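You operate a simulated robot arm through the tools that you are given. There is no shell and no other tool.

The job below is to be done with a simulated robot arm. You get a single attempt, and the scene is never put back.

TASK
Start the heater again: black valve open, dial to 40, boost on, cup emptied.
Fine: boost once the pointer is in the green band; cup down the funnel and back at the shelf's end. Set down upright: clear cup.
Where things are to end (x, y in the base frame): clear cup within 0.06 m of [0.44, -0.38].

It is judged by the outcome, as a careful person would: the job done as asked, and still so three seconds after it is handed in. It fails if anything else is knocked over, pushed out of place, dropped, spilled or broken.

THE ROBOT
A 7-joint arm with a two-finger parallel gripper, fixed in place. Base frame: the origin is on the floor under the middle of its stand, x ahead of it, y to its left, z up. Lengths are in m, angles in rad, forces in N, time in s.
With the tool pointing down near the work surface it reaches from about 0.26 to 0.68 m from the base axis. Its first joint turns from -1.152 to 1.152 rad. Payload 1.57 kg.
The TCP is the grasp point between the finger pads, 0.03 m short of the fingertips. In the tool frame z runs along the fingers and y along their closing line. Largest opening 0.11 m; finger width 0.024, thickness 0.012; the body of the gripper, 0.048 by 0.112 m, starts 0.078 m behind the TCP.
Orientation is that of the tool frame in the base frame, as a unit quaternion [w, x, y, z]. With the fingers straight down and closing along the base's y, the tool's x points along the base's -x, its y along +y and its z along -z.

THE INTERFACE
- The arm moves only by the tool servo_tool. Its argument "steps" is a list of rows, each a list of 7 numbers: the turn, a rotation vector about the tool's x, y, z in rad, then the shift along the tool's x, y, z in cm, then the gripper command, from -1 (shut) to 1 (fully open), values between in proportion. In form: [[rx, ry, rz, dx, dy, dz, hand], ...]. A call has 1 to 20 rows; each row shifts and turns the commanded pose from where the row before left it, along the tool's axes as they then stand. Rows are played at 5 a second. More than 0.05 m and 0.15 rad between two rows, or a gripper value outside its range, and nothing of the call is played. Where a pose cannot be reached the arm comes as near as it can. A force on the tool above 40 N (or 10 N above the force at the start of the call, whichever is more), or a blocked arm, ends the call early, and 0.2 s more pass. The fingers move at their own pace (about 0.108 m/s each) and stop on an object; they squeeze with about 34 N. The grip force told is the motor's: it shows also when the fingers shut on nothing. Time passes only in rows, and 0.2 s behind the last, so rows that do not move let the fingers close. It gives the time, the measured TCP pose, the force on the tool (base axes), the opening and the grip force at its end, in the units of the frame above (readings bear some noise), with the torque about the TCP (base axes, N m) and any sound that the robot's microphone picked up.
- Cameras (640 x 400 px; columns grow to the right, rows downward): "scene" is fixed at [0.178, -0.4053, 1.4034]; the picture's right is [0.64, -0.77, 0.00], its down [-0.43, -0.36, -0.83] and it looks along [0.63, 0.53, -0.56] (base axes); focal length 214 px, centre (320, 200). "wrist" rides on the gripper at [0.07, 0.016, -0.141] in the tool frame; the picture's right is [-0.23, 0.97, 0.00], its down [-0.86, -0.20, -0.48] and it looks along [-0.47, -0.11, 0.88] (tool axes); focal length 222 px, centre (320, 200). There is no depth. A picture from a camera that has moved, and an enlarged one, comes with that camera's place and axes in the base frame and with its lens.
- capture(camera): a new picture of that camera. No time passes.
- zoom(camera, box): a new picture of the part [left, top, right, bottom] of that camera's present view, enlarged. No time passes.
- finish_job(): hands the job in; it is judged then, once.

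Nothing tells you positions but the pictures and the camera data. Unless the task says otherwise, let go and move clear before handing in.

The tools are called by a JSON object that holds its "api" and its "payload". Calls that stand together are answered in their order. servo_tool: Moves the arm, as the interface text tells. Its arguments: {"type":"object","properties":{"steps":{"type":"array"}},"required":["steps"]} The other tools are called the same way: capture (camera) takes a picture; zoom (camera, box) takes an enlarged picture of a part of a camera's view; finish_job () hands the job in.

At the start:

```text
time: 0.0
tcp_pos: [0.308, -0.1875, 1.3192]
tool_rot: [0.0, 0.0, 1.0, -0.001]
wrist_force: [-0.2, 0.0, -0.3]
moment: [-0.02, 0.0, -0.01]
width: 0.11
gripper_force: 0.1
```

scene: 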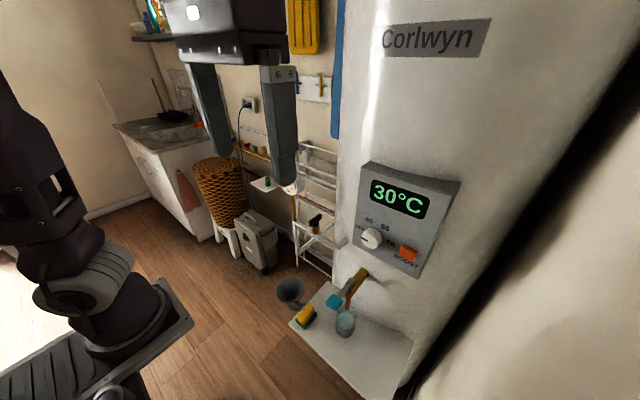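
wrist: 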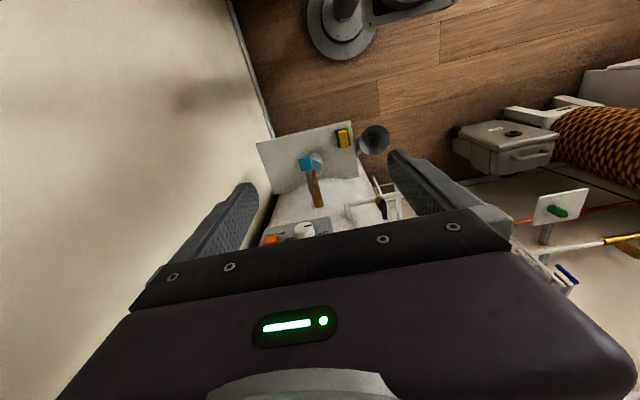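

I see a water heater with a panel (30°C display, white dial, orange boost button), a shelf with sponge, a clear cup and some brush/handle, and a funnel at the shelf's end. I'll zoom in on the details before moving.

{"api": "zoom", "payload": {"camera": "scene", "box": [330, 140, 490, 290]}}

{"api": "zoom", "payload": {"camera": "scene", "box": [260, 250, 420, 400]}}

{"api": "zoom", "payload": {"camera": "scene", "box": [220, 80, 380, 280]}}

{"api": "zoom", "payload": {"camera": "wrist", "box": [240, 100, 440, 250]}}

```text
2.67 times, centred on (410, 215) of scene
camera zoom: at [0.178, -0.4053, 1.4034], right [0.64, -0.77, 0.0], down [-0.43, -0.36, -0.83], along [0.63, 0.53, -0.56], focal length 572 px, centre (80, 160)
```

zoom: 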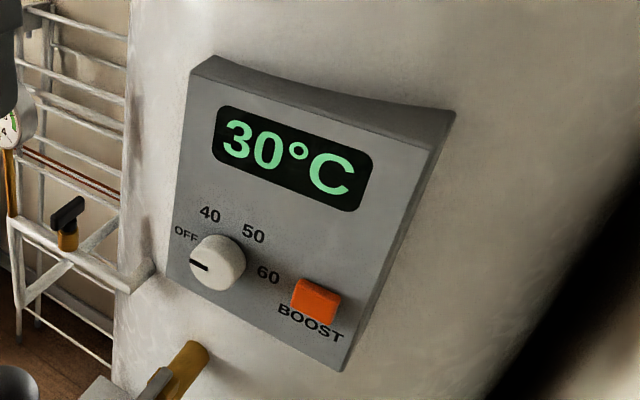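

```text
2.67 times, centred on (340, 325) of scene
camera zoom: at [0.178, -0.4053, 1.4034], right [0.64, -0.77, 0.0], down [-0.43, -0.36, -0.83], along [0.63, 0.53, -0.56], focal length 572 px, centre (267, -133)
```

zoom: 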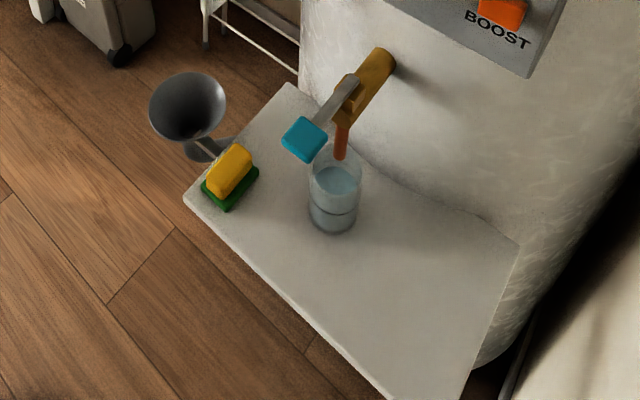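

```text
2.00 times, centred on (300, 180) of scene
camera zoom: at [0.178, -0.4053, 1.4034], right [0.64, -0.77, 0.0], down [-0.43, -0.36, -0.83], along [0.63, 0.53, -0.56], focal length 429 px, centre (360, 240)
```

zoom: 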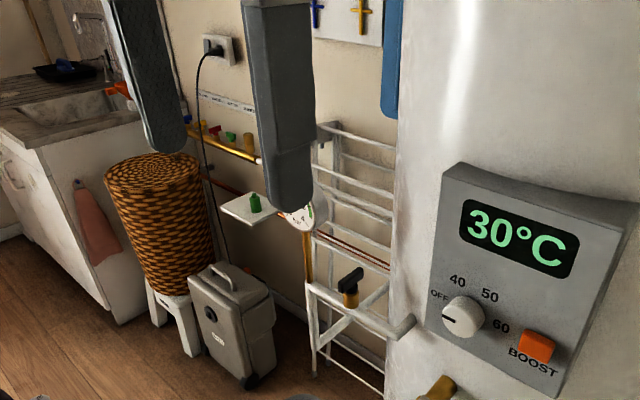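

```text
2.67 times, centred on (340, 175) of wrist
camera zoom: at [0.2385, -0.1708, 1.4615], right [0.23, 0.97, 0.0], down [0.86, -0.2, 0.48], along [0.47, -0.11, -0.88], focal length 592 px, centre (267, 267)
```

zoom: 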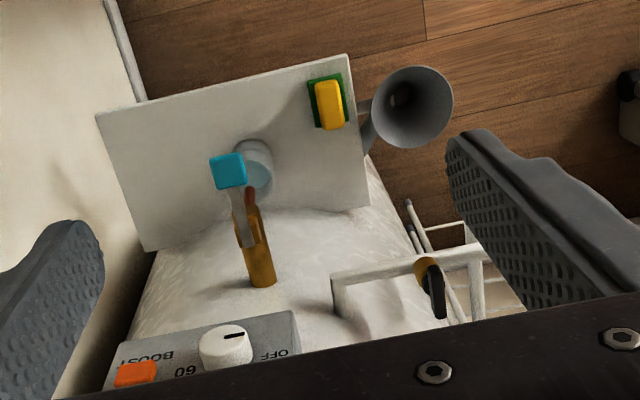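

The valve with the black lever looks to be near (0.53, -0.09, 1.01), the dial near (0.515, -0.27, 1.06), the cup near (0.47, -0.26) on a shelf at z≈0.69, and the funnel rim near (0.45, -0.04, 0.735). I'll zoom closer on each to work out the geometry.

{"api": "zoom", "payload": {"camera": "scene", "box": [280, 170, 344, 250]}}

{"api": "zoom", "payload": {"camera": "scene", "box": [320, 255, 384, 345]}}

{"api": "zoom", "payload": {"camera": "scene", "box": [340, 200, 430, 275]}}

{"api": "zoom", "payload": {"camera": "wrist", "box": [330, 170, 430, 230]}}

{"api": "zoom", "payload": {"camera": "wrist", "box": [280, 110, 400, 210]}}

{"api": "zoom", "payload": {"camera": "scene", "box": [260, 260, 340, 340]}}

```text
5.00 times, centred on (312, 210) of scene
camera zoom: at [0.178, -0.4053, 1.4034], right [0.64, -0.77, 0.0], down [-0.43, -0.36, -0.83], along [0.63, 0.53, -0.56], focal length 1072 px, centre (360, 150)
```

zoom: 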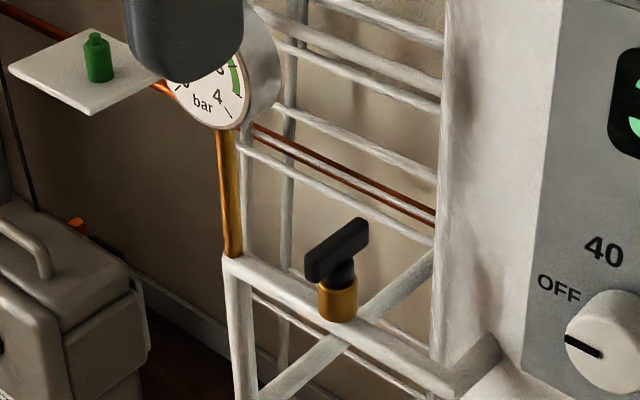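

```text
4.44 times, centred on (352, 300) of scene
camera zoom: at [0.178, -0.4053, 1.4034], right [0.64, -0.77, 0.0], down [-0.43, -0.36, -0.83], along [0.63, 0.53, -0.56], focal length 953 px, centre (178, -244)
```

zoom: 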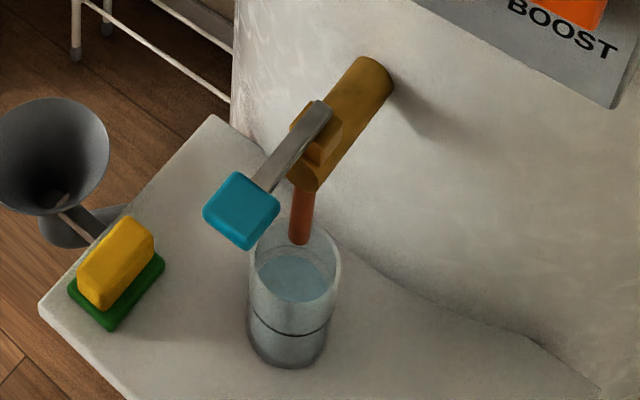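

```text
5.33 times, centred on (385, 238) of scene
camera zoom: at [0.178, -0.4053, 1.4034], right [0.64, -0.77, 0.0], down [-0.43, -0.36, -0.83], along [0.63, 0.53, -0.56], focal length 1144 px, centre (-27, 0)
```

zoom: 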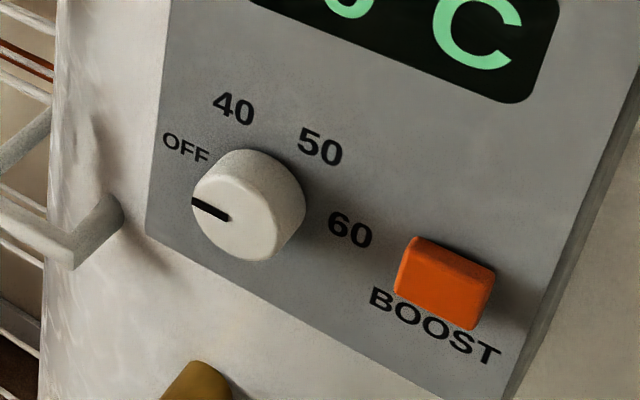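

```text
6.40 times, centred on (380, 200) of wrist
camera zoom: at [0.2385, -0.1708, 1.4615], right [0.23, 0.97, 0.0], down [0.86, -0.2, 0.48], along [0.47, -0.11, -0.88], focal length 1422 px, centre (-64, 200)
```

zoom: 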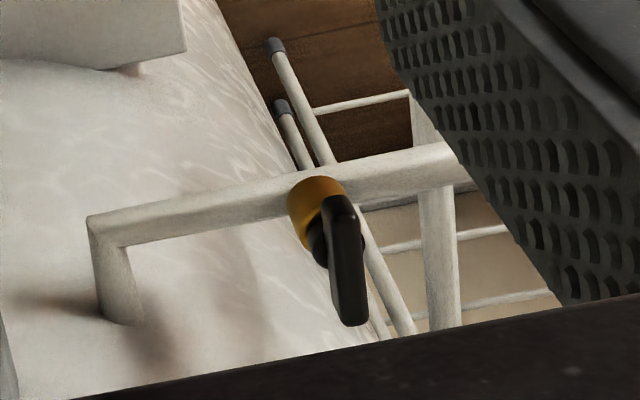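

```text
4.00 times, centred on (340, 160) of wrist
camera zoom: at [0.2385, -0.1708, 1.4615], right [0.23, 0.97, 0.0], down [0.86, -0.2, 0.48], along [0.47, -0.11, -0.88], focal length 888 px, centre (240, 360)
```

zoom: 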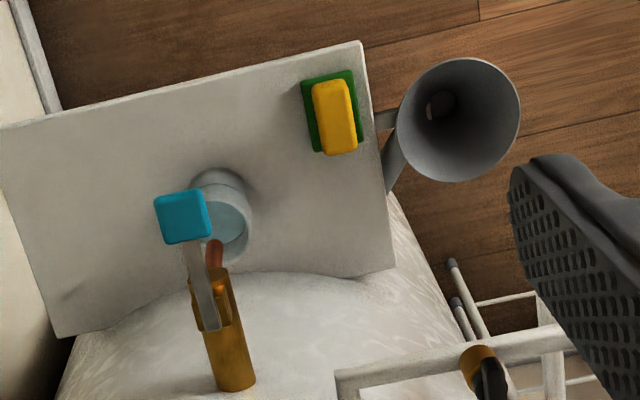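

```text
5.00 times, centred on (300, 300) of scene
camera zoom: at [0.178, -0.4053, 1.4034], right [0.64, -0.77, 0.0], down [-0.43, -0.36, -0.83], along [0.63, 0.53, -0.56], focal length 1072 px, centre (420, -300)
```

zoom: 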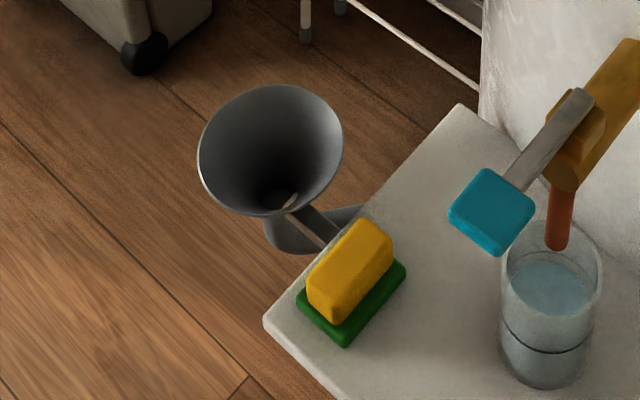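

I place the T-shaped black handle at about (0.536, -0.087, 1.01), lying along x across a pipe that runs along y, so it is closed. The dial needs +60° clockwise from OFF to 40. I'll move nearer to the valve at a safe height and look again.

{"api": "servo_tool", "payload": {"steps": [[0, 0, 0, -2.84, 1.95, 2.0, 0.0], [0, 0, 0, -2.84, 1.95, 2.0, 0.0], [0, 0, 0, -2.84, 1.95, 2.0, 0.0], [0, 0, 0, -2.84, 1.95, 2.0, 0.0], [0, 0, 0, -2.84, 1.95, 1.0, 0.0], [0, 0, 0, 0, 0, 0, 0.0]]}}

```text
time: 1.4
tcp_pos: [0.4519, -0.0899, 1.2288]
tool_rot: [-0.001, 0.001, 1.0, -0.001]
wrist_force: [0.8, -0.3, -0.4]
moment: [-0.02, -0.05, -0.01]
width: 0.055
gripper_force: 0.0
```

{"api": "capture", "payload": {"camera": "wrist"}}

{"api": "capture", "payload": {"camera": "scene"}}

{"api": "zoom", "payload": {"camera": "scene", "box": [270, 150, 350, 230]}}

{"api": "zoom", "payload": {"camera": "wrist", "box": [260, 120, 420, 240]}}

```text
taken
camera wrist: at [0.3823, -0.0741, 1.3714], right [0.23, 0.97, 0.0], down [0.86, -0.2, 0.48], along [0.47, -0.11, -0.88], focal length 222 px, centre (320, 200)
```

wrist: 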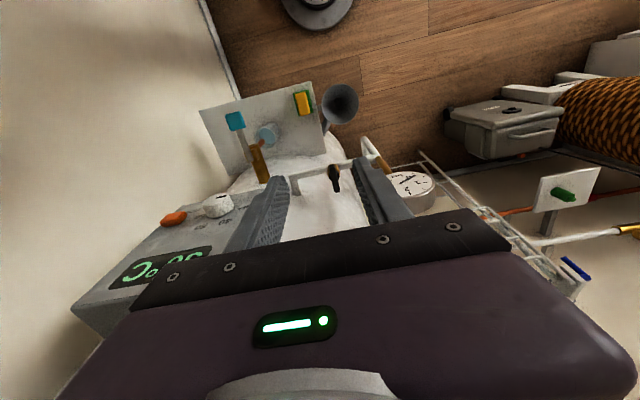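

```text
taken
```

scene: 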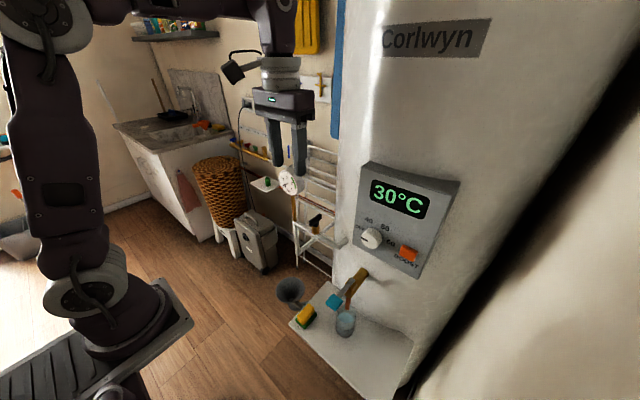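

```text
5.00 times, centred on (310, 190) of scene
camera zoom: at [0.178, -0.4053, 1.4034], right [0.64, -0.77, 0.0], down [-0.43, -0.36, -0.83], along [0.63, 0.53, -0.56], focal length 1072 px, centre (370, 250)
```

zoom: 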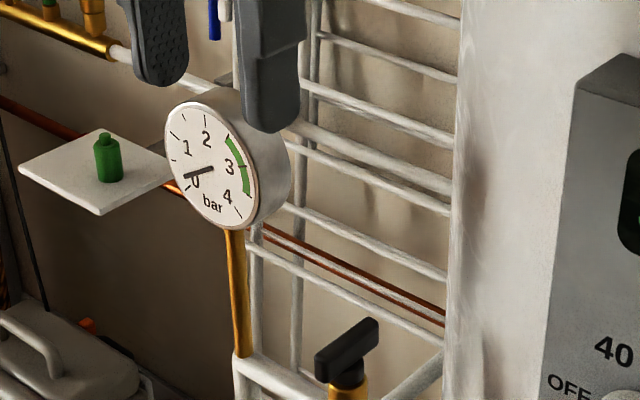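

```text
3.33 times, centred on (340, 180) of wrist
camera zoom: at [0.3823, -0.0741, 1.3714], right [0.23, 0.97, 0.0], down [0.86, -0.2, 0.48], along [0.47, -0.11, -0.88], focal length 740 px, centre (253, 267)
```

zoom: 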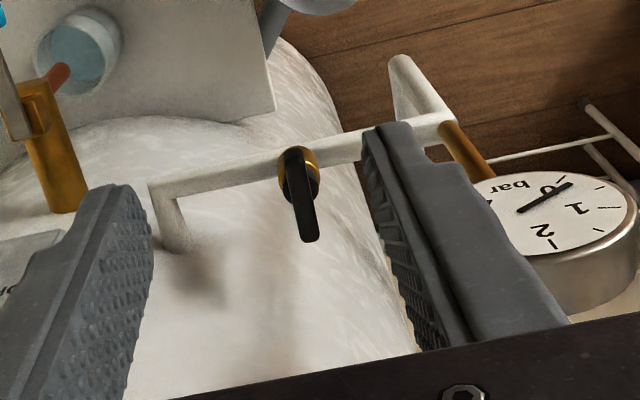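

The gauge pointer sits near 0, and the green band is roughly 2.5 to 3.5 bar. The handle bar lies between x≈0.509 and 0.562 at y≈-0.086, with its top at z≈1.018. I'll go above it and check alignment before descending.

{"api": "servo_tool", "payload": {"steps": [[0, 0, 0, -2.8, 0.13, 0, 0.0], [0, 0, 0, -2.8, 0.13, 0, 0.0], [0, 0, 0, -2.8, 0.13, 0, 0.0], [0, 0, 0, 0, 0, 3.0, 0.0], [0, 0, 0, 0, 0, 3.0, 0.0], [0, 0, 0, 0, 0, 3.0, 0.0], [0, 0, 0, 0, 0, 2.0, 0.0], [0, 0, 0, 0, 0, 0, 0.0]]}}

{"api": "capture", "payload": {"camera": "wrist"}}

{"api": "zoom", "payload": {"camera": "scene", "box": [270, 150, 350, 250]}}

{"api": "zoom", "payload": {"camera": "wrist", "box": [240, 120, 400, 240]}}

```text
time: 3.2
tcp_pos: [0.5348, -0.0874, 1.1175]
tool_rot: [-0.001, 0.0, 1.0, 0.0]
wrist_force: [0.3, -0.5, 0.6]
moment: [0.02, 0.05, 0.02]
width: 0.0549
gripper_force: 0.0
```

```text
taken
camera wrist: at [0.4649, -0.0707, 1.2605], right [0.23, 0.97, 0.0], down [0.86, -0.2, 0.48], along [0.47, -0.11, -0.88], focal length 222 px, centre (320, 200)
```

wrist: 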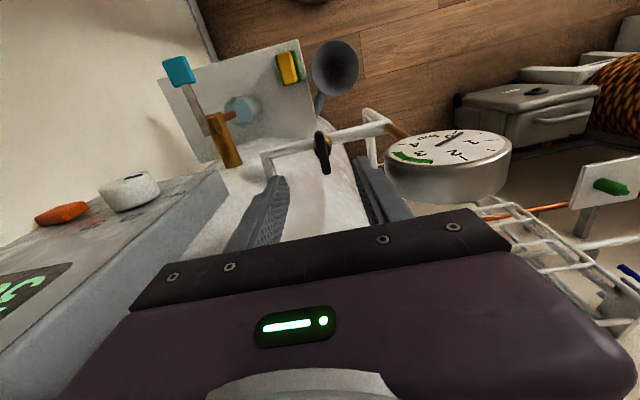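

```text
4.00 times, centred on (310, 200) of scene
camera zoom: at [0.178, -0.4053, 1.4034], right [0.64, -0.77, 0.0], down [-0.43, -0.36, -0.83], along [0.63, 0.53, -0.56], focal length 858 px, centre (360, 200)
```

zoom: 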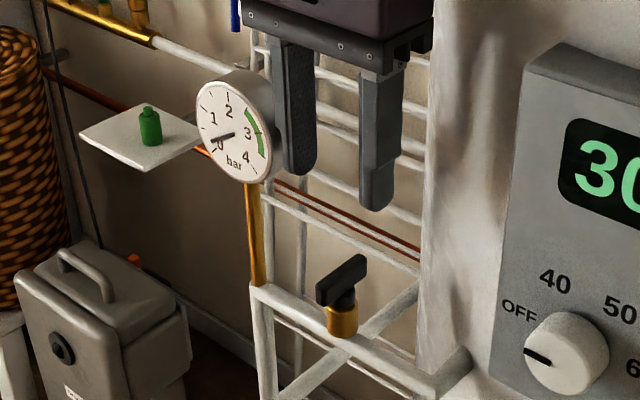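

```text
3.33 times, centred on (320, 180) of wrist
camera zoom: at [0.4649, -0.0707, 1.2605], right [0.23, 0.97, 0.0], down [0.86, -0.2, 0.48], along [0.47, -0.11, -0.88], focal length 740 px, centre (320, 267)
```

zoom: 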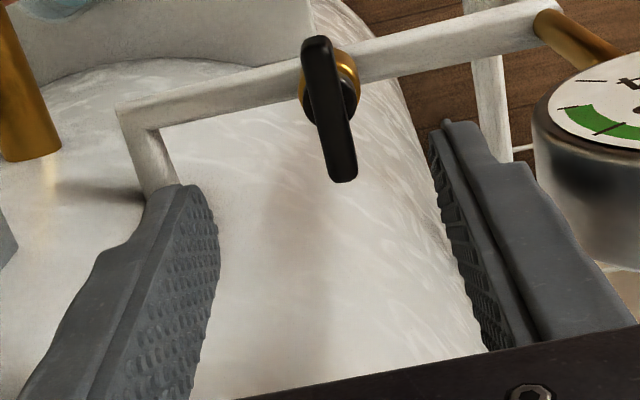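

Alignment looks good: the handle's centre is near (0.538, -0.085). I'll shift slightly, descend so the fingertips straddle the bar, and close on it.

{"api": "servo_tool", "payload": {"steps": [[0, 0, 0, -0.3, 0.2, 1.5, 0.0], [0, 0, 0, 0, 0, 2.0, 0.0], [0, 0, 0, 0, 0, 2.0, 0.0], [0, 0, 0, 0, 0, 1.5, 0.0], [0, 0, 0, 0, 0, 1.4, 0.0], [0, 0, 0, 0, 0, 0, 0.0]]}}

{"api": "capture", "payload": {"camera": "wrist"}}

{"api": "zoom", "payload": {"camera": "scene", "box": [270, 150, 350, 250]}}

```text
time: 4.4
tcp_pos: [0.5378, -0.0879, 1.0418]
tool_rot: [0.005, 0.002, 1.0, -0.002]
wrist_force: [0.3, -3.8, 0.2]
moment: [0.26, 0.03, 0.05]
width: 0.0551
gripper_force: 0.1
stopped in row 5: the force on the tool passed its limit at 62 N (the readings are from after the stop); the commanded pose is now the measured one
```

```text
taken
camera wrist: at [0.4671, -0.0699, 1.1834], right [0.23, 0.97, 0.0], down [0.85, -0.2, 0.49], along [0.47, -0.12, -0.87], focal length 222 px, centre (320, 200)
```

wrist: 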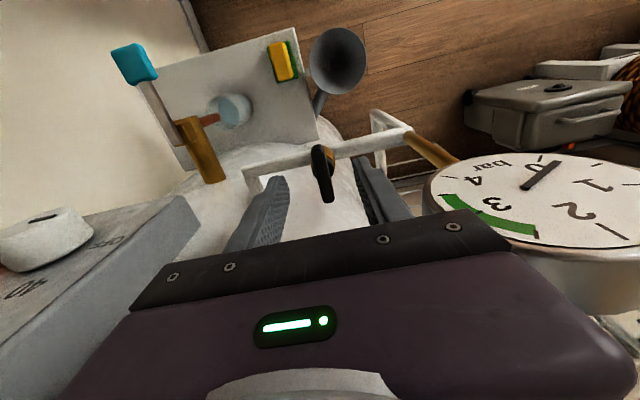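

```text
4.00 times, centred on (310, 200) of scene
camera zoom: at [0.178, -0.4054, 1.4034], right [0.64, -0.77, 0.0], down [-0.43, -0.36, -0.83], along [0.63, 0.53, -0.56], focal length 858 px, centre (360, 200)
```

zoom: 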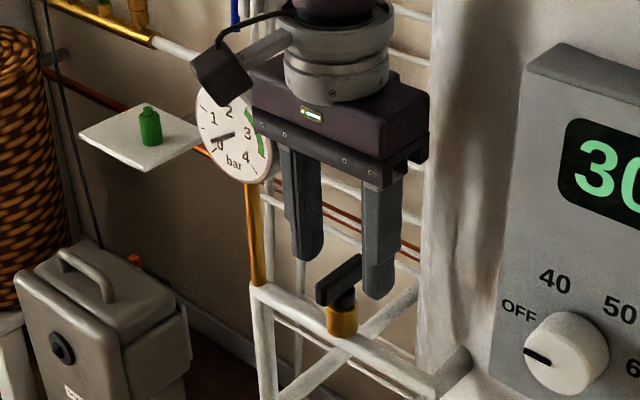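

The gripper body touched the gauge rim on the way down, so a straddling grip from above doesn't fit. I'll back off upwards, shut and yaw the gripper so its narrow side faces the gauge, and instead push the near end of the handle round.

{"api": "servo_tool", "payload": {"steps": [[0, 0, 0, 0, -0.4, -1.0, 0.0], [0, 0, 0, 0, 0, -2.5, 0.0], [0, 0, 0, 0, 0, -3.0, -0.5], [0, 0, 0, 0, 0, -3.0, -1.0], [0, 0, 0, 0, 0, 0, -1.0]]}}

{"api": "zoom", "payload": {"camera": "scene", "box": [270, 150, 350, 250]}}

```text
time: 5.6
tcp_pos: [0.5371, -0.0916, 1.137]
tool_rot: [0.005, 0.002, 1.0, -0.003]
wrist_force: [0.8, -0.2, -1.0]
moment: [0.01, -0.03, -0.02]
width: 0.0005
gripper_force: 21.5
```

```text
4.00 times, centred on (310, 200) of scene
camera zoom: at [0.178, -0.4053, 1.4034], right [0.64, -0.77, 0.0], down [-0.43, -0.36, -0.83], along [0.63, 0.53, -0.56], focal length 858 px, centre (360, 200)
```

zoom: 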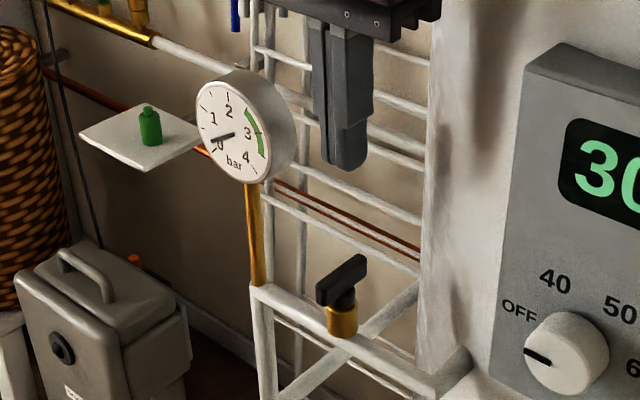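

The gauge is unharmed and still reads about 0. I'll yaw the shut gripper 90°, lean its body slightly away from the gauge, and line up beside the near (-x) end of the handle.

{"api": "servo_tool", "payload": {"steps": [[0, 0, -0.1309, 0, 0, 0, -1], [0, 0, -0.1309, 0, 0, 0, -1], [0, 0, -0.1309, 0, 0, 0, -1], [0, 0, -0.1309, 0, 0, 0, -1], [0, 0, -0.1309, 0, 0, 0, -1], [0, 0, -0.1309, 0, 0, 0, -1], [0, 0, -0.1309, 0, 0, 0, -1], [0, 0, -0.1309, 0, 0, 0, -1], [0, 0, -0.1309, 0, 0, 0, -1], [0, 0, -0.1309, 0, 0, 0, -1], [0, 0, -0.1309, 0, 0, 0, -1], [0, 0, -0.1309, 0, 0, 0, -1], [0, -0.1, 0, 0, 0, 0, -1], [0, 0, 0, -1.5, 1.05, 0.15, -1], [0, 0, 0, -1.45, 1.05, 0.15, -1], [0, 0, 0, 0, 0, 0, -1]]}}

{"api": "capture", "payload": {"camera": "wrist"}}

{"api": "zoom", "payload": {"camera": "scene", "box": [270, 150, 350, 250]}}

```text
time: 9.0
tcp_pos: [0.5171, -0.0597, 1.1384]
tool_rot: [0.037, -0.705, 0.708, 0.029]
wrist_force: [0.5, 0.6, -0.6]
moment: [0.05, -0.01, 0.02]
width: 0.0001
gripper_force: 21.7
```

```text
taken
camera wrist: at [0.499, -0.1416, 1.2725], right [-0.97, 0.23, 0.01], down [0.2, 0.81, 0.56], along [0.12, 0.55, -0.83], focal length 222 px, centre (320, 200)
```

wrist: 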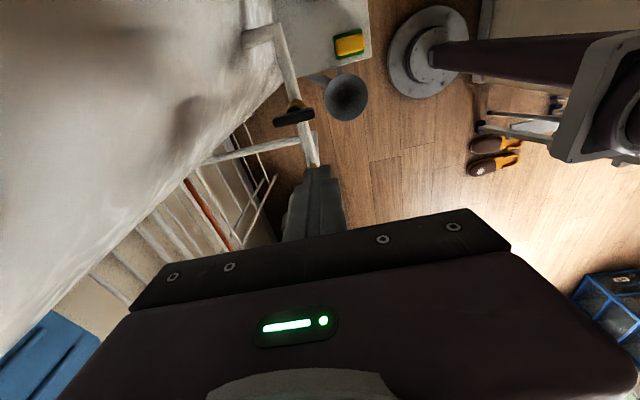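

```text
4.00 times, centred on (310, 200) of scene
camera zoom: at [0.178, -0.4053, 1.4034], right [0.64, -0.77, 0.0], down [-0.43, -0.36, -0.83], along [0.63, 0.53, -0.56], focal length 858 px, centre (360, 200)
```

zoom: 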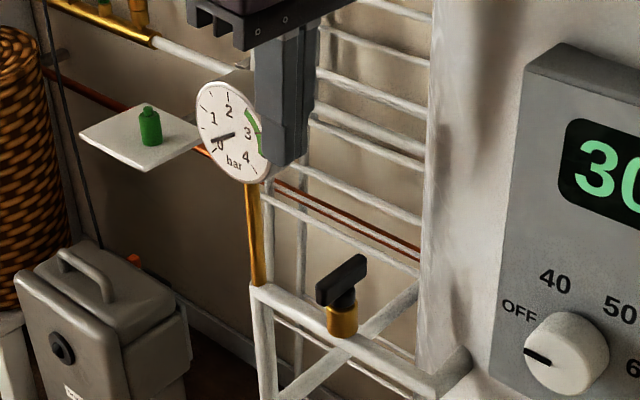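

The fingertips are beside the handle and clear of the gauge. Descending beside the bar's near end now.

{"api": "servo_tool", "payload": {"steps": [[0, 0, 0, 0.22, 0.02, 1.9, -1], [0, 0, 0, 0.22, 0.02, 1.9, -1], [0, 0, 0, 0.22, 0.02, 1.9, -1], [0, 0, 0, 0.22, 0.02, 1.9, -1], [0, 0, 0, 0.12, 0, 1.0, -1], [0, 0, 0, 0.12, 0, 1.0, -1], [0, 0, 0, 0.14, 0, 0.93, -1], [0, 0, 0, 0, 0, 0, -1]]}}

{"api": "zoom", "payload": {"camera": "wrist", "box": [220, 60, 380, 180]}}

{"api": "zoom", "payload": {"camera": "scene", "box": [270, 150, 350, 250]}}

```text
time: 10.6
tcp_pos: [0.5175, -0.0655, 1.0362]
tool_rot: [0.039, -0.704, 0.708, 0.025]
wrist_force: [-0.5, -3.8, 2.7]
moment: [0.41, -0.07, -0.06]
width: 0.0
gripper_force: 21.4
stopped in row 7: the force on the tool passed its limit at 47 N (the readings are from after the stop); the commanded pose is now the measured one
```

```text
3.33 times, centred on (300, 120) of wrist
camera zoom: at [0.4982, -0.1471, 1.172], right [-0.97, 0.23, 0.0], down [0.19, 0.81, 0.56], along [0.13, 0.54, -0.83], focal length 740 px, centre (387, 467)
```

zoom: 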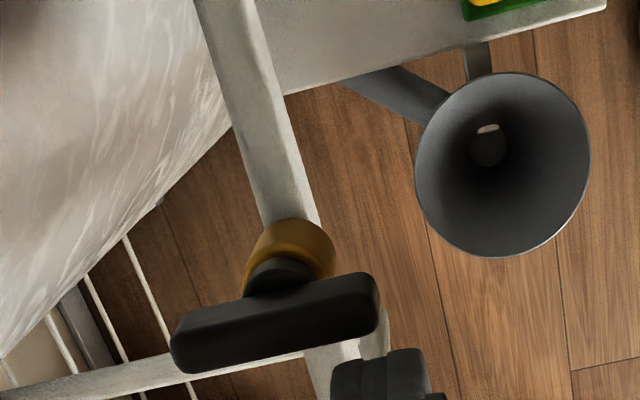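

```text
4.00 times, centred on (310, 200) of scene
camera zoom: at [0.1779, -0.4054, 1.4034], right [0.64, -0.77, 0.0], down [-0.43, -0.36, -0.83], along [0.63, 0.53, -0.56], focal length 858 px, centre (360, 200)
```

zoom: 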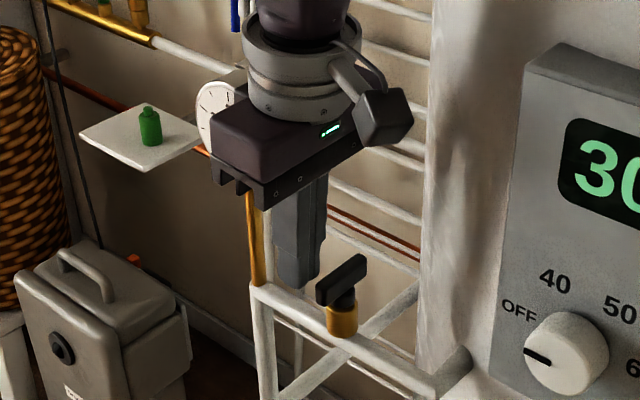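

The gripper body touched the gauge again, so there isn't room to work the handle from above. I'll back out, move away in -x, and come at the handle's near end with the tool horizontal (pointing +x), which keeps the body well clear of the gauge.

{"api": "servo_tool", "payload": {"steps": [[0, 0, 0, 0.3, 0, -1.0, -1], [0, 0, 0, -0.3, 0, -3.0, -1], [0, 0, 0, -0.3, 0, -3.0, -1], [0, 0, 0, -0.3, 1.0, -3.0, -1], [0, 0, 0, -0.2, 3.0, -2.0, -1], [0, 0, 0, 0, 3.0, 0, -1], [0, 0, 0, 0, 3.0, 0, -1], [0, 0, 0, 0, 2.5, 0, -1], [0, 0.1, 0, 0, 0, 0, -1], [0, 0, 0, 0, 0, 0, -1]]}}

{"api": "servo_tool", "payload": {"steps": [[0, 0, 0.1309, 0, 0, 0, -1], [0, 0, 0.1309, 0, 0, 0, -1], [0, 0, 0.1309, 0, 0, 0, -1], [0, 0, 0.1309, 0, 0, 0, -1], [0, 0, 0.1309, 0, 0, 0, -1], [0, 0, 0.1309, 0, 0, 0, -1], [0, 0, 0.1309, 0, 0, 0, -1], [0, 0, 0.1309, 0, 0, 0, -1], [0, 0, 0.1309, 0, 0, 0, -1], [0, 0, 0.1309, 0, 0, 0, -1], [0, 0, 0.1309, 0, 0, 0, -1], [0, 0, 0.1309, 0, 0, 0, -1], [0, 0, 0, 0, 0, 0, -1]]}}

{"api": "capture", "payload": {"camera": "scene"}}

{"api": "zoom", "payload": {"camera": "scene", "box": [270, 150, 350, 250]}}

```text
time: 12.8
tcp_pos: [0.3903, -0.0662, 1.1536]
tool_rot: [0.003, -0.705, 0.709, -0.011]
wrist_force: [0.2, 0.4, -0.4]
moment: [0.01, 0.01, 0.01]
width: 0.0
gripper_force: 21.5
```

```text
time: 15.6
tcp_pos: [0.3907, -0.0663, 1.1545]
tool_rot: [0.01, 0.004, 1.0, -0.004]
wrist_force: [0.2, -0.4, -0.8]
moment: [0.0, 0.03, 0.02]
width: 0.0
gripper_force: 21.3
```

```text
taken
```

scene: 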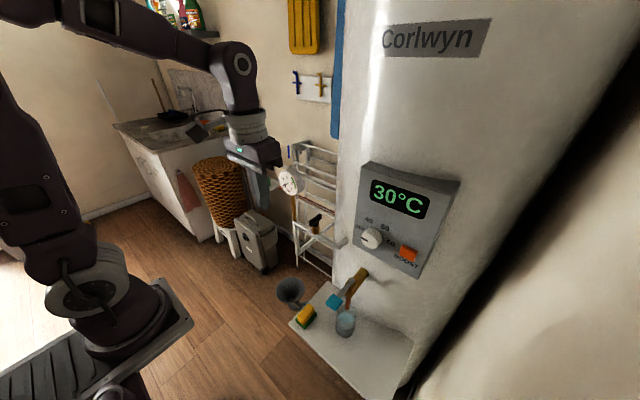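

```text
4.00 times, centred on (310, 200) of scene
camera zoom: at [0.178, -0.4053, 1.4034], right [0.64, -0.77, 0.0], down [-0.43, -0.36, -0.83], along [0.63, 0.53, -0.56], focal length 858 px, centre (360, 200)
```

zoom: 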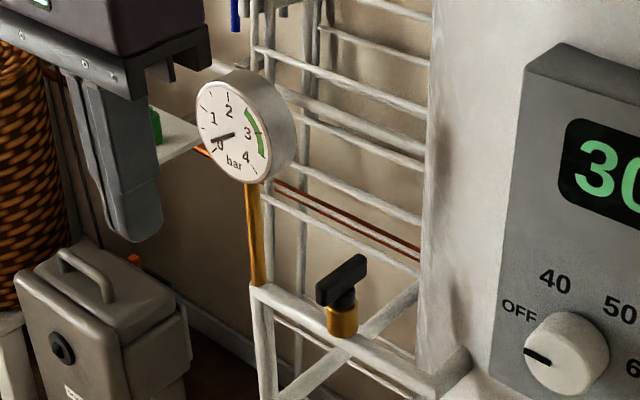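

The gauge and handle are unchanged. Now pitching the tool up toward horizontal (+x) in two stages, checking the reach as I go.

{"api": "servo_tool", "payload": {"steps": [[0, 0, 0, -3.0, -1.5, 0, -1], [0, -0.1309, 0, 0, 0, 0, -1], [0, -0.1309, 0, 0, 0, 0, -1], [0, -0.1309, 0, 0, 0, 0, -1], [0, -0.1309, 0, 0, 0, 0, -1], [0, -0.1309, 0, 0, 0, 0, -1], [0, -0.1309, 0, 0, 0, 0, -1], [0, 0, 0, 0, 0, 0, -1]]}}

{"api": "capture", "payload": {"camera": "scene"}}

{"api": "capture", "payload": {"camera": "wrist"}}

```text
time: 17.4
tcp_pos: [0.4212, -0.0825, 1.155]
tool_rot: [0.393, 0.001, 0.92, -0.006]
wrist_force: [0.5, -0.6, -0.2]
moment: [0.02, 0.02, 0.01]
width: 0.0
gripper_force: 20.9
```

```text
taken
```

scene: 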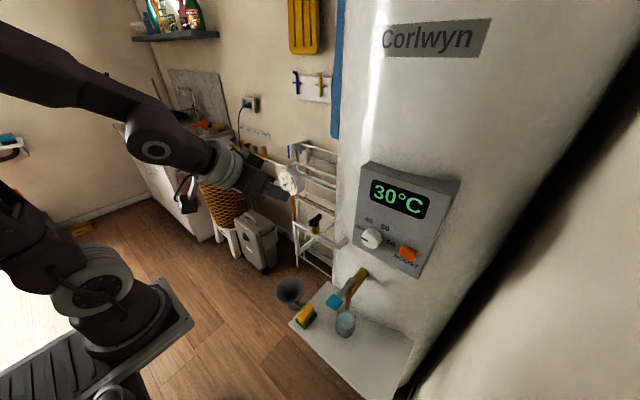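

```text
taken
camera wrist: at [0.2704, -0.0648, 1.2036], right [0.16, 0.97, 0.15], down [0.25, -0.19, 0.95], along [0.96, -0.12, -0.27], focal length 222 px, centre (320, 200)
```

wrist: 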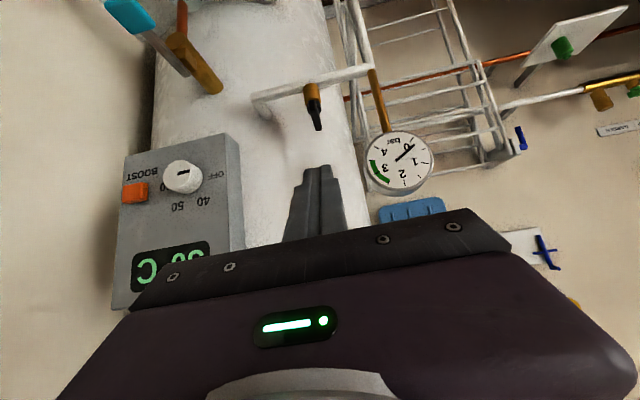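

The arm handles this pose well. Finishing the pitch to horizontal.

{"api": "servo_tool", "payload": {"steps": [[0, -0.1309, 0, 0, 0, 0, -1], [0, -0.1309, 0, 0, 0, 0, -1], [0, -0.1309, 0, 0, 0, 0, -1], [0, -0.1309, 0, 0, 0, 0, -1], [0, -0.1309, 0, 0, 0, 0, -1], [0, -0.1309, 0, 0, 0, 0, -1], [0, 0, 0, 0, 0, 0, -1]]}}

{"api": "capture", "payload": {"camera": "scene"}}

{"api": "capture", "payload": {"camera": "wrist"}}

```text
time: 19.0
tcp_pos: [0.4319, -0.1443, 1.2444]
tool_rot: [0.713, -0.002, 0.701, -0.004]
wrist_force: [-0.3, -0.3, 1.3]
moment: [0.0, -0.01, 0.02]
width: 0.0
gripper_force: 21.3
out of reach, approached as far as the arm can: row 2, 3, 4, 5, 6
```

```text
taken
```

scene: 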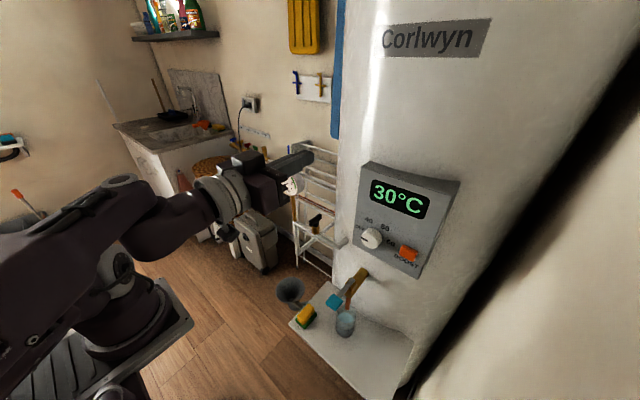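

```text
taken
camera wrist: at [0.2916, -0.1279, 1.173], right [0.0, 0.98, 0.22], down [-0.49, -0.19, 0.85], along [0.87, -0.11, 0.48], focal length 222 px, centre (320, 200)
```

wrist: 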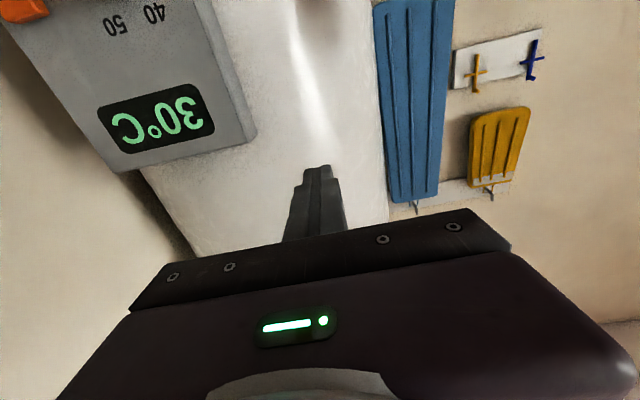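

Fully horizontal isn't reachable this close to the base, so I'll return to about 45° pitch, which reached fine. At that angle the gripper body still stays clear of the gauge.

{"api": "servo_tool", "payload": {"steps": [[0, 0.1309, 0, 0, 0, 0, -1], [0, 0.1309, 0, 0, 0, 0, -1], [0, 0.1309, 0, 0, 0, 0, -1], [0, 0.1309, 0, 0, 0, 0, -1], [0, 0.1309, 0, 0, 0, 0, -1], [0, 0.1309, 0, 0, 0, 0, -1], [0, 0, 0, 0, 0, 0, -1]]}}

{"api": "capture", "payload": {"camera": "wrist"}}

{"api": "zoom", "payload": {"camera": "wrist", "box": [240, 60, 440, 200]}}

```text
time: 20.6
tcp_pos: [0.4323, -0.1451, 1.2443]
tool_rot: [0.391, 0.001, 0.92, -0.005]
wrist_force: [1.0, 0.1, -0.2]
moment: [-0.02, -0.01, 0.0]
width: 0.0001
gripper_force: 21.4
```

```text
taken
camera wrist: at [0.2821, -0.1262, 1.2926], right [0.16, 0.97, 0.15], down [0.25, -0.19, 0.95], along [0.95, -0.12, -0.27], focal length 222 px, centre (320, 200)
```

wrist: 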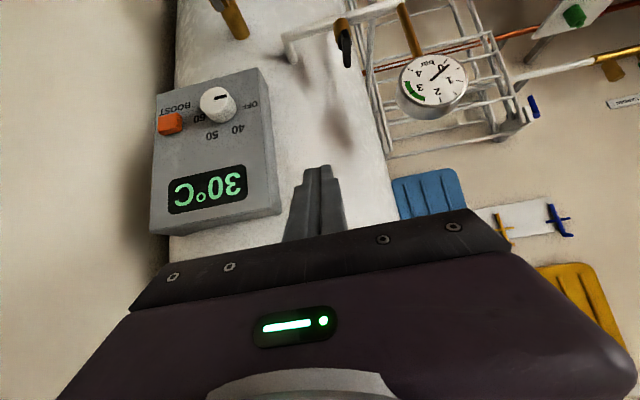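

```text
2.86 times, centred on (340, 130) of wrist
camera zoom: at [0.2821, -0.1262, 1.2926], right [0.16, 0.97, 0.15], down [0.25, -0.19, 0.95], along [0.95, -0.12, -0.27], focal length 635 px, centre (263, 400)
```

zoom: 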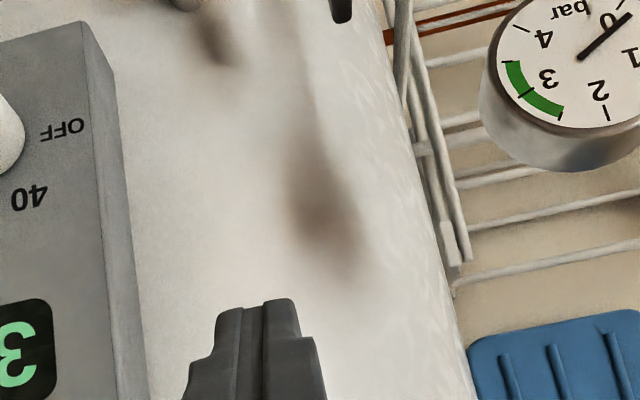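

I'm at about 45° pitch at (0.432, -0.145, 1.244). The handle bar spans z≈1.001 to 1.020, with its near end at x≈0.511. I'll lower the closed fingers to the +y side of that near end, stopping just short of it.

{"api": "servo_tool", "payload": {"steps": [[0, 0, 0, 1.97, 1.7, 2.11, -1], [0, 0, 0, 1.97, 1.7, 2.11, -1], [0, 0, 0, 1.97, 1.7, 2.11, -1], [0, 0, 0, 1.97, 1.7, 2.11, -1], [0, 0, 0, 1.97, 1.7, 2.11, -1], [0, 0, 0, 1.24, 0, 2.12, -1], [0, 0, 0, 1.24, 0, 2.12, -1], [0, 0, 0, 1.24, 0, 2.12, -1], [0, 0, 0, 0, 0, 0, -1]]}}

{"api": "capture", "payload": {"camera": "wrist"}}

{"api": "zoom", "payload": {"camera": "wrist", "box": [240, 100, 400, 220]}}

{"api": "zoom", "payload": {"camera": "scene", "box": [270, 150, 350, 250]}}

```text
time: 22.6
tcp_pos: [0.4385, -0.0555, 1.0947]
tool_rot: [0.392, 0.001, 0.92, -0.005]
wrist_force: [0.5, 0.5, -0.1]
moment: [0.03, 0.01, 0.01]
width: 0.0002
gripper_force: 21.2
out of reach, approached as far as the arm can: row 6, 7, 8
```

```text
taken
camera wrist: at [0.2879, -0.0389, 1.143], right [0.16, 0.97, 0.15], down [0.25, -0.19, 0.95], along [0.96, -0.12, -0.27], focal length 222 px, centre (320, 200)
```

wrist: 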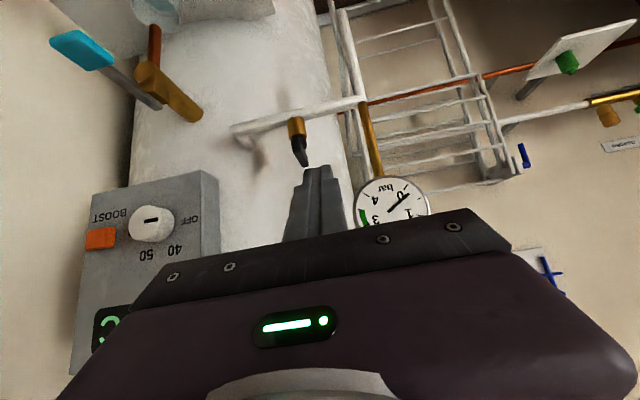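

```text
3.33 times, centred on (320, 160) of wrist
camera zoom: at [0.2879, -0.0389, 1.143], right [0.16, 0.97, 0.15], down [0.25, -0.19, 0.95], along [0.96, -0.12, -0.27], focal length 740 px, centre (320, 333)
```

zoom: 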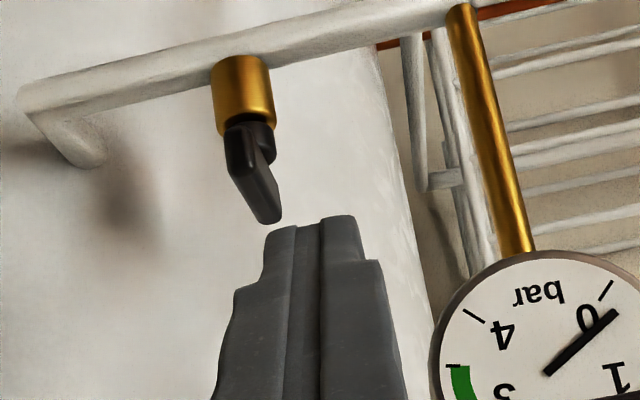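

```text
4.00 times, centred on (310, 200) of scene
camera zoom: at [0.178, -0.4053, 1.4034], right [0.64, -0.77, 0.0], down [-0.43, -0.36, -0.83], along [0.63, 0.53, -0.56], focal length 858 px, centre (360, 200)
```

zoom: 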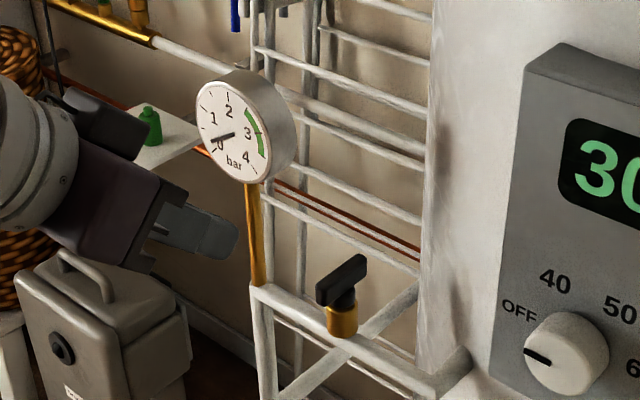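

The pose is limited by closeness to the base, so I'll go forward first and then down.

{"api": "servo_tool", "payload": {"steps": [[0, 0, 0, -1.0, -0.2, 1.04, -1], [0, 0, 0, -1.0, -0.2, 1.04, -1], [0, 0, 0, -0.77, 0, 0.8, -1], [0, 0, 0, 1.08, 0, 1.04, -1], [0, 0, 0, 1.08, 0, 1.04, -1], [0, 0, 0, 0, 0, 0, -1]]}}

{"api": "zoom", "payload": {"camera": "wrist", "box": [240, 100, 400, 220]}}

{"api": "zoom", "payload": {"camera": "scene", "box": [270, 150, 350, 250]}}

```text
time: 24.0
tcp_pos: [0.4677, -0.059, 1.0954]
tool_rot: [0.389, -0.003, 0.921, -0.012]
wrist_force: [0.1, 0.0, -0.4]
moment: [-0.03, 0.0, 0.02]
width: 0.0
gripper_force: 21.0
out of reach, approached as far as the arm can: row 1, 2, 3, 4, 5
```

```text
3.33 times, centred on (320, 160) of wrist
camera zoom: at [0.3186, -0.0416, 1.1441], right [0.16, 0.98, 0.14], down [0.25, -0.18, 0.95], along [0.95, -0.12, -0.27], focal length 740 px, centre (320, 333)
```

zoom: 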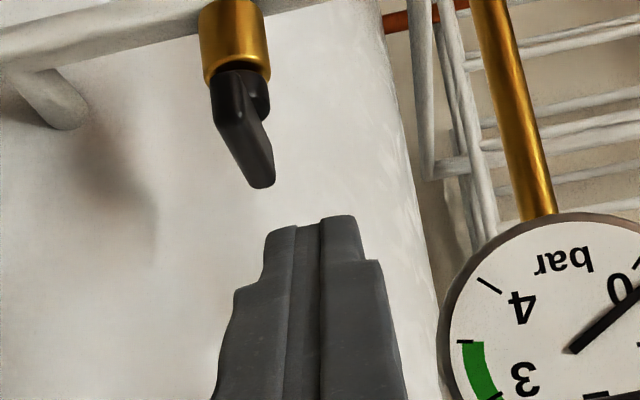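

```text
4.00 times, centred on (310, 200) of scene
camera zoom: at [0.178, -0.4053, 1.4034], right [0.64, -0.77, 0.0], down [-0.43, -0.36, -0.83], along [0.63, 0.53, -0.56], focal length 858 px, centre (360, 200)
```

zoom: 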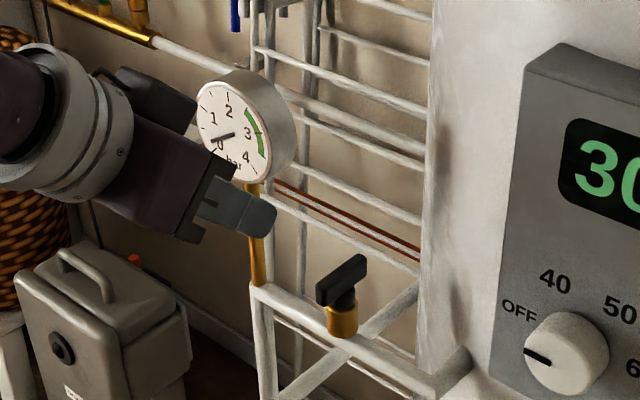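

The boundary persists at this pitch. I'll bring the pitch to about 30° from vertical, which still keeps the body off the gauge, then go down.

{"api": "servo_tool", "payload": {"steps": [[0, 0.13, 0, 0, 0, 0, -1], [0, 0.13, 0, 0, 0, 0, -1], [0, 0, 0, 0.74, 0, 2.02, -1], [0, 0, 0, 0.74, 0, 2.02, -1], [0, 0, 0, 0.74, 0, 2.02, -1], [0, 0, 0, 0, 0, 0, -1]]}}

{"api": "zoom", "payload": {"camera": "wrist", "box": [240, 100, 400, 220]}}

{"api": "zoom", "payload": {"camera": "scene", "box": [270, 150, 350, 250]}}

```text
time: 25.4
tcp_pos: [0.4847, -0.0598, 1.0364]
tool_rot: [0.294, 0.0, 0.956, -0.006]
wrist_force: [0.2, 0.2, 0.2]
moment: [0.01, 0.03, 0.0]
width: 0.0
gripper_force: 21.4
out of reach, approached as far as the arm can: row 2, 3
```

```text
3.33 times, centred on (320, 160) of wrist
camera zoom: at [0.3465, -0.0425, 1.115], right [0.19, 0.97, 0.12], down [0.44, -0.19, 0.88], along [0.88, -0.12, -0.46], focal length 740 px, centre (320, 333)
```

zoom: 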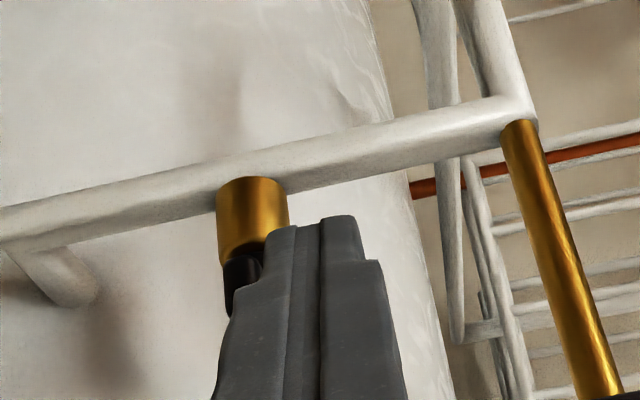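

```text
4.00 times, centred on (310, 200) of scene
camera zoom: at [0.178, -0.4053, 1.4034], right [0.64, -0.77, 0.0], down [-0.43, -0.36, -0.83], along [0.63, 0.53, -0.56], focal length 858 px, centre (360, 200)
```

zoom: 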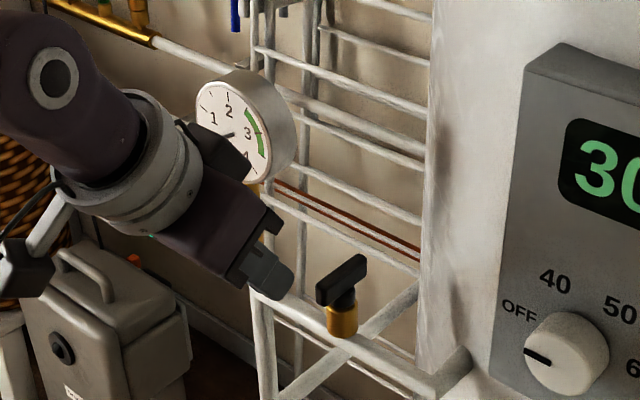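

The tip is now beside the handle at about 34° pitch. I'll ease forward to overlap the bar's near end and start pushing it toward -y, which is counter-clockwise from above.

{"api": "servo_tool", "payload": {"steps": [[0, 0, 0, -0.29, 0, 0.97, -1], [0, 0, 0, 0, -0.4, 0, -1], [0, 0, 0, 0, -0.4, 0, -1], [0, 0, 0, 0, -0.4, 0, -1], [0, 0, 0, 0, -0.4, 0, -1], [0, 0, 0, 0, -0.4, 0, -1], [0, 0, 0, 0, 0, 0, -1]]}}

{"api": "zoom", "payload": {"camera": "wrist", "box": [240, 100, 400, 220]}}

{"api": "zoom", "payload": {"camera": "scene", "box": [270, 150, 350, 250]}}

```text
time: 27.0
tcp_pos: [0.4919, -0.0793, 1.0299]
tool_rot: [0.294, 0.0, 0.956, -0.005]
wrist_force: [-1.3, -0.2, -0.4]
moment: [0.03, 0.01, 0.0]
width: 0.0
gripper_force: 21.3
```

```text
3.33 times, centred on (320, 160) of wrist
camera zoom: at [0.3542, -0.0624, 1.1082], right [0.19, 0.97, 0.12], down [0.44, -0.19, 0.88], along [0.88, -0.12, -0.46], focal length 740 px, centre (320, 333)
```

zoom: 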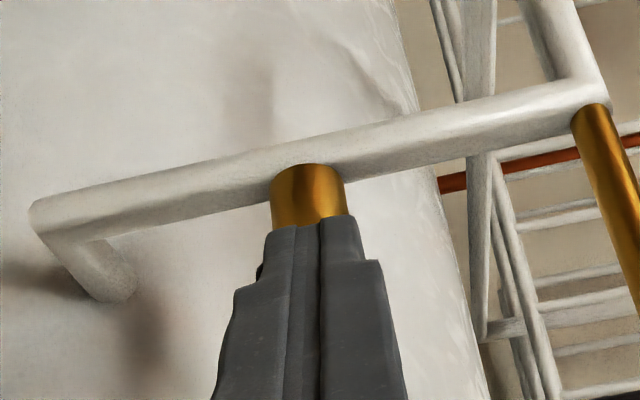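

```text
4.00 times, centred on (310, 200) of scene
camera zoom: at [0.178, -0.4053, 1.4034], right [0.64, -0.77, 0.0], down [-0.43, -0.36, -0.83], along [0.63, 0.53, -0.56], focal length 858 px, centre (360, 200)
```

zoom: 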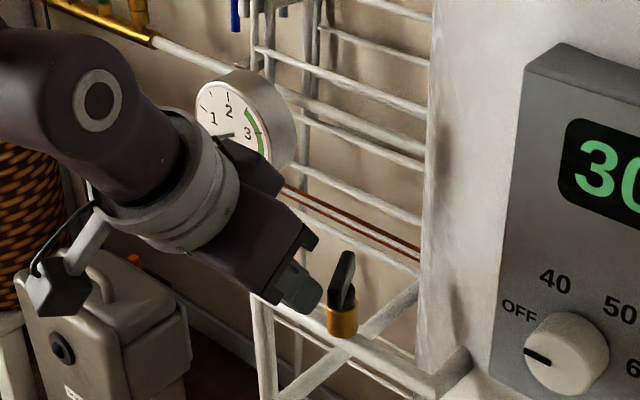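

The handle is turning freely. Following the arc to complete the quarter turn.

{"api": "servo_tool", "payload": {"steps": [[0, 0, 0, -0.25, -0.45, 0.17, -1], [0, 0, 0, -0.25, -0.45, 0.17, -1], [0, 0, 0, -0.37, -0.25, 0.25, -1], [0, 0, 0, -0.37, -0.25, 0.25, -1], [0, 0, 0, 0, 0, 0, -1]]}}

{"api": "zoom", "payload": {"camera": "wrist", "box": [240, 100, 400, 220]}}

{"api": "zoom", "payload": {"camera": "scene", "box": [270, 150, 350, 250]}}

```text
time: 28.2
tcp_pos: [0.5064, -0.0938, 1.031]
tool_rot: [0.296, 0.001, 0.955, -0.006]
wrist_force: [-1.8, 0.3, -1.8]
moment: [0.02, 0.08, 0.0]
width: 0.0
gripper_force: 21.4
```

```text
3.33 times, centred on (320, 160) of wrist
camera zoom: at [0.3688, -0.0765, 1.109], right [0.19, 0.97, 0.12], down [0.44, -0.19, 0.88], along [0.88, -0.12, -0.46], focal length 740 px, centre (320, 333)
```

zoom: 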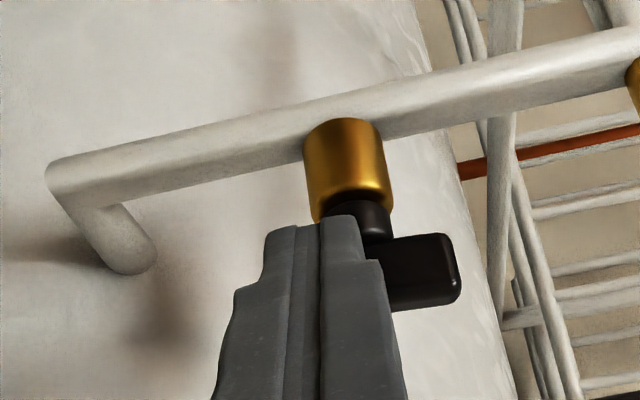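

```text
4.00 times, centred on (310, 200) of scene
camera zoom: at [0.178, -0.4053, 1.4034], right [0.64, -0.77, 0.0], down [-0.43, -0.36, -0.83], along [0.63, 0.53, -0.56], focal length 858 px, centre (360, 200)
```

zoom: 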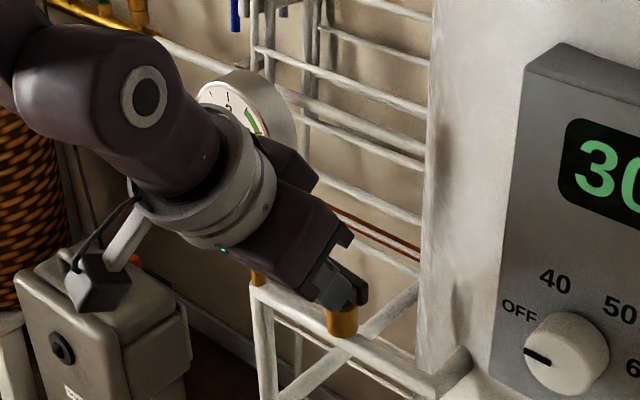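

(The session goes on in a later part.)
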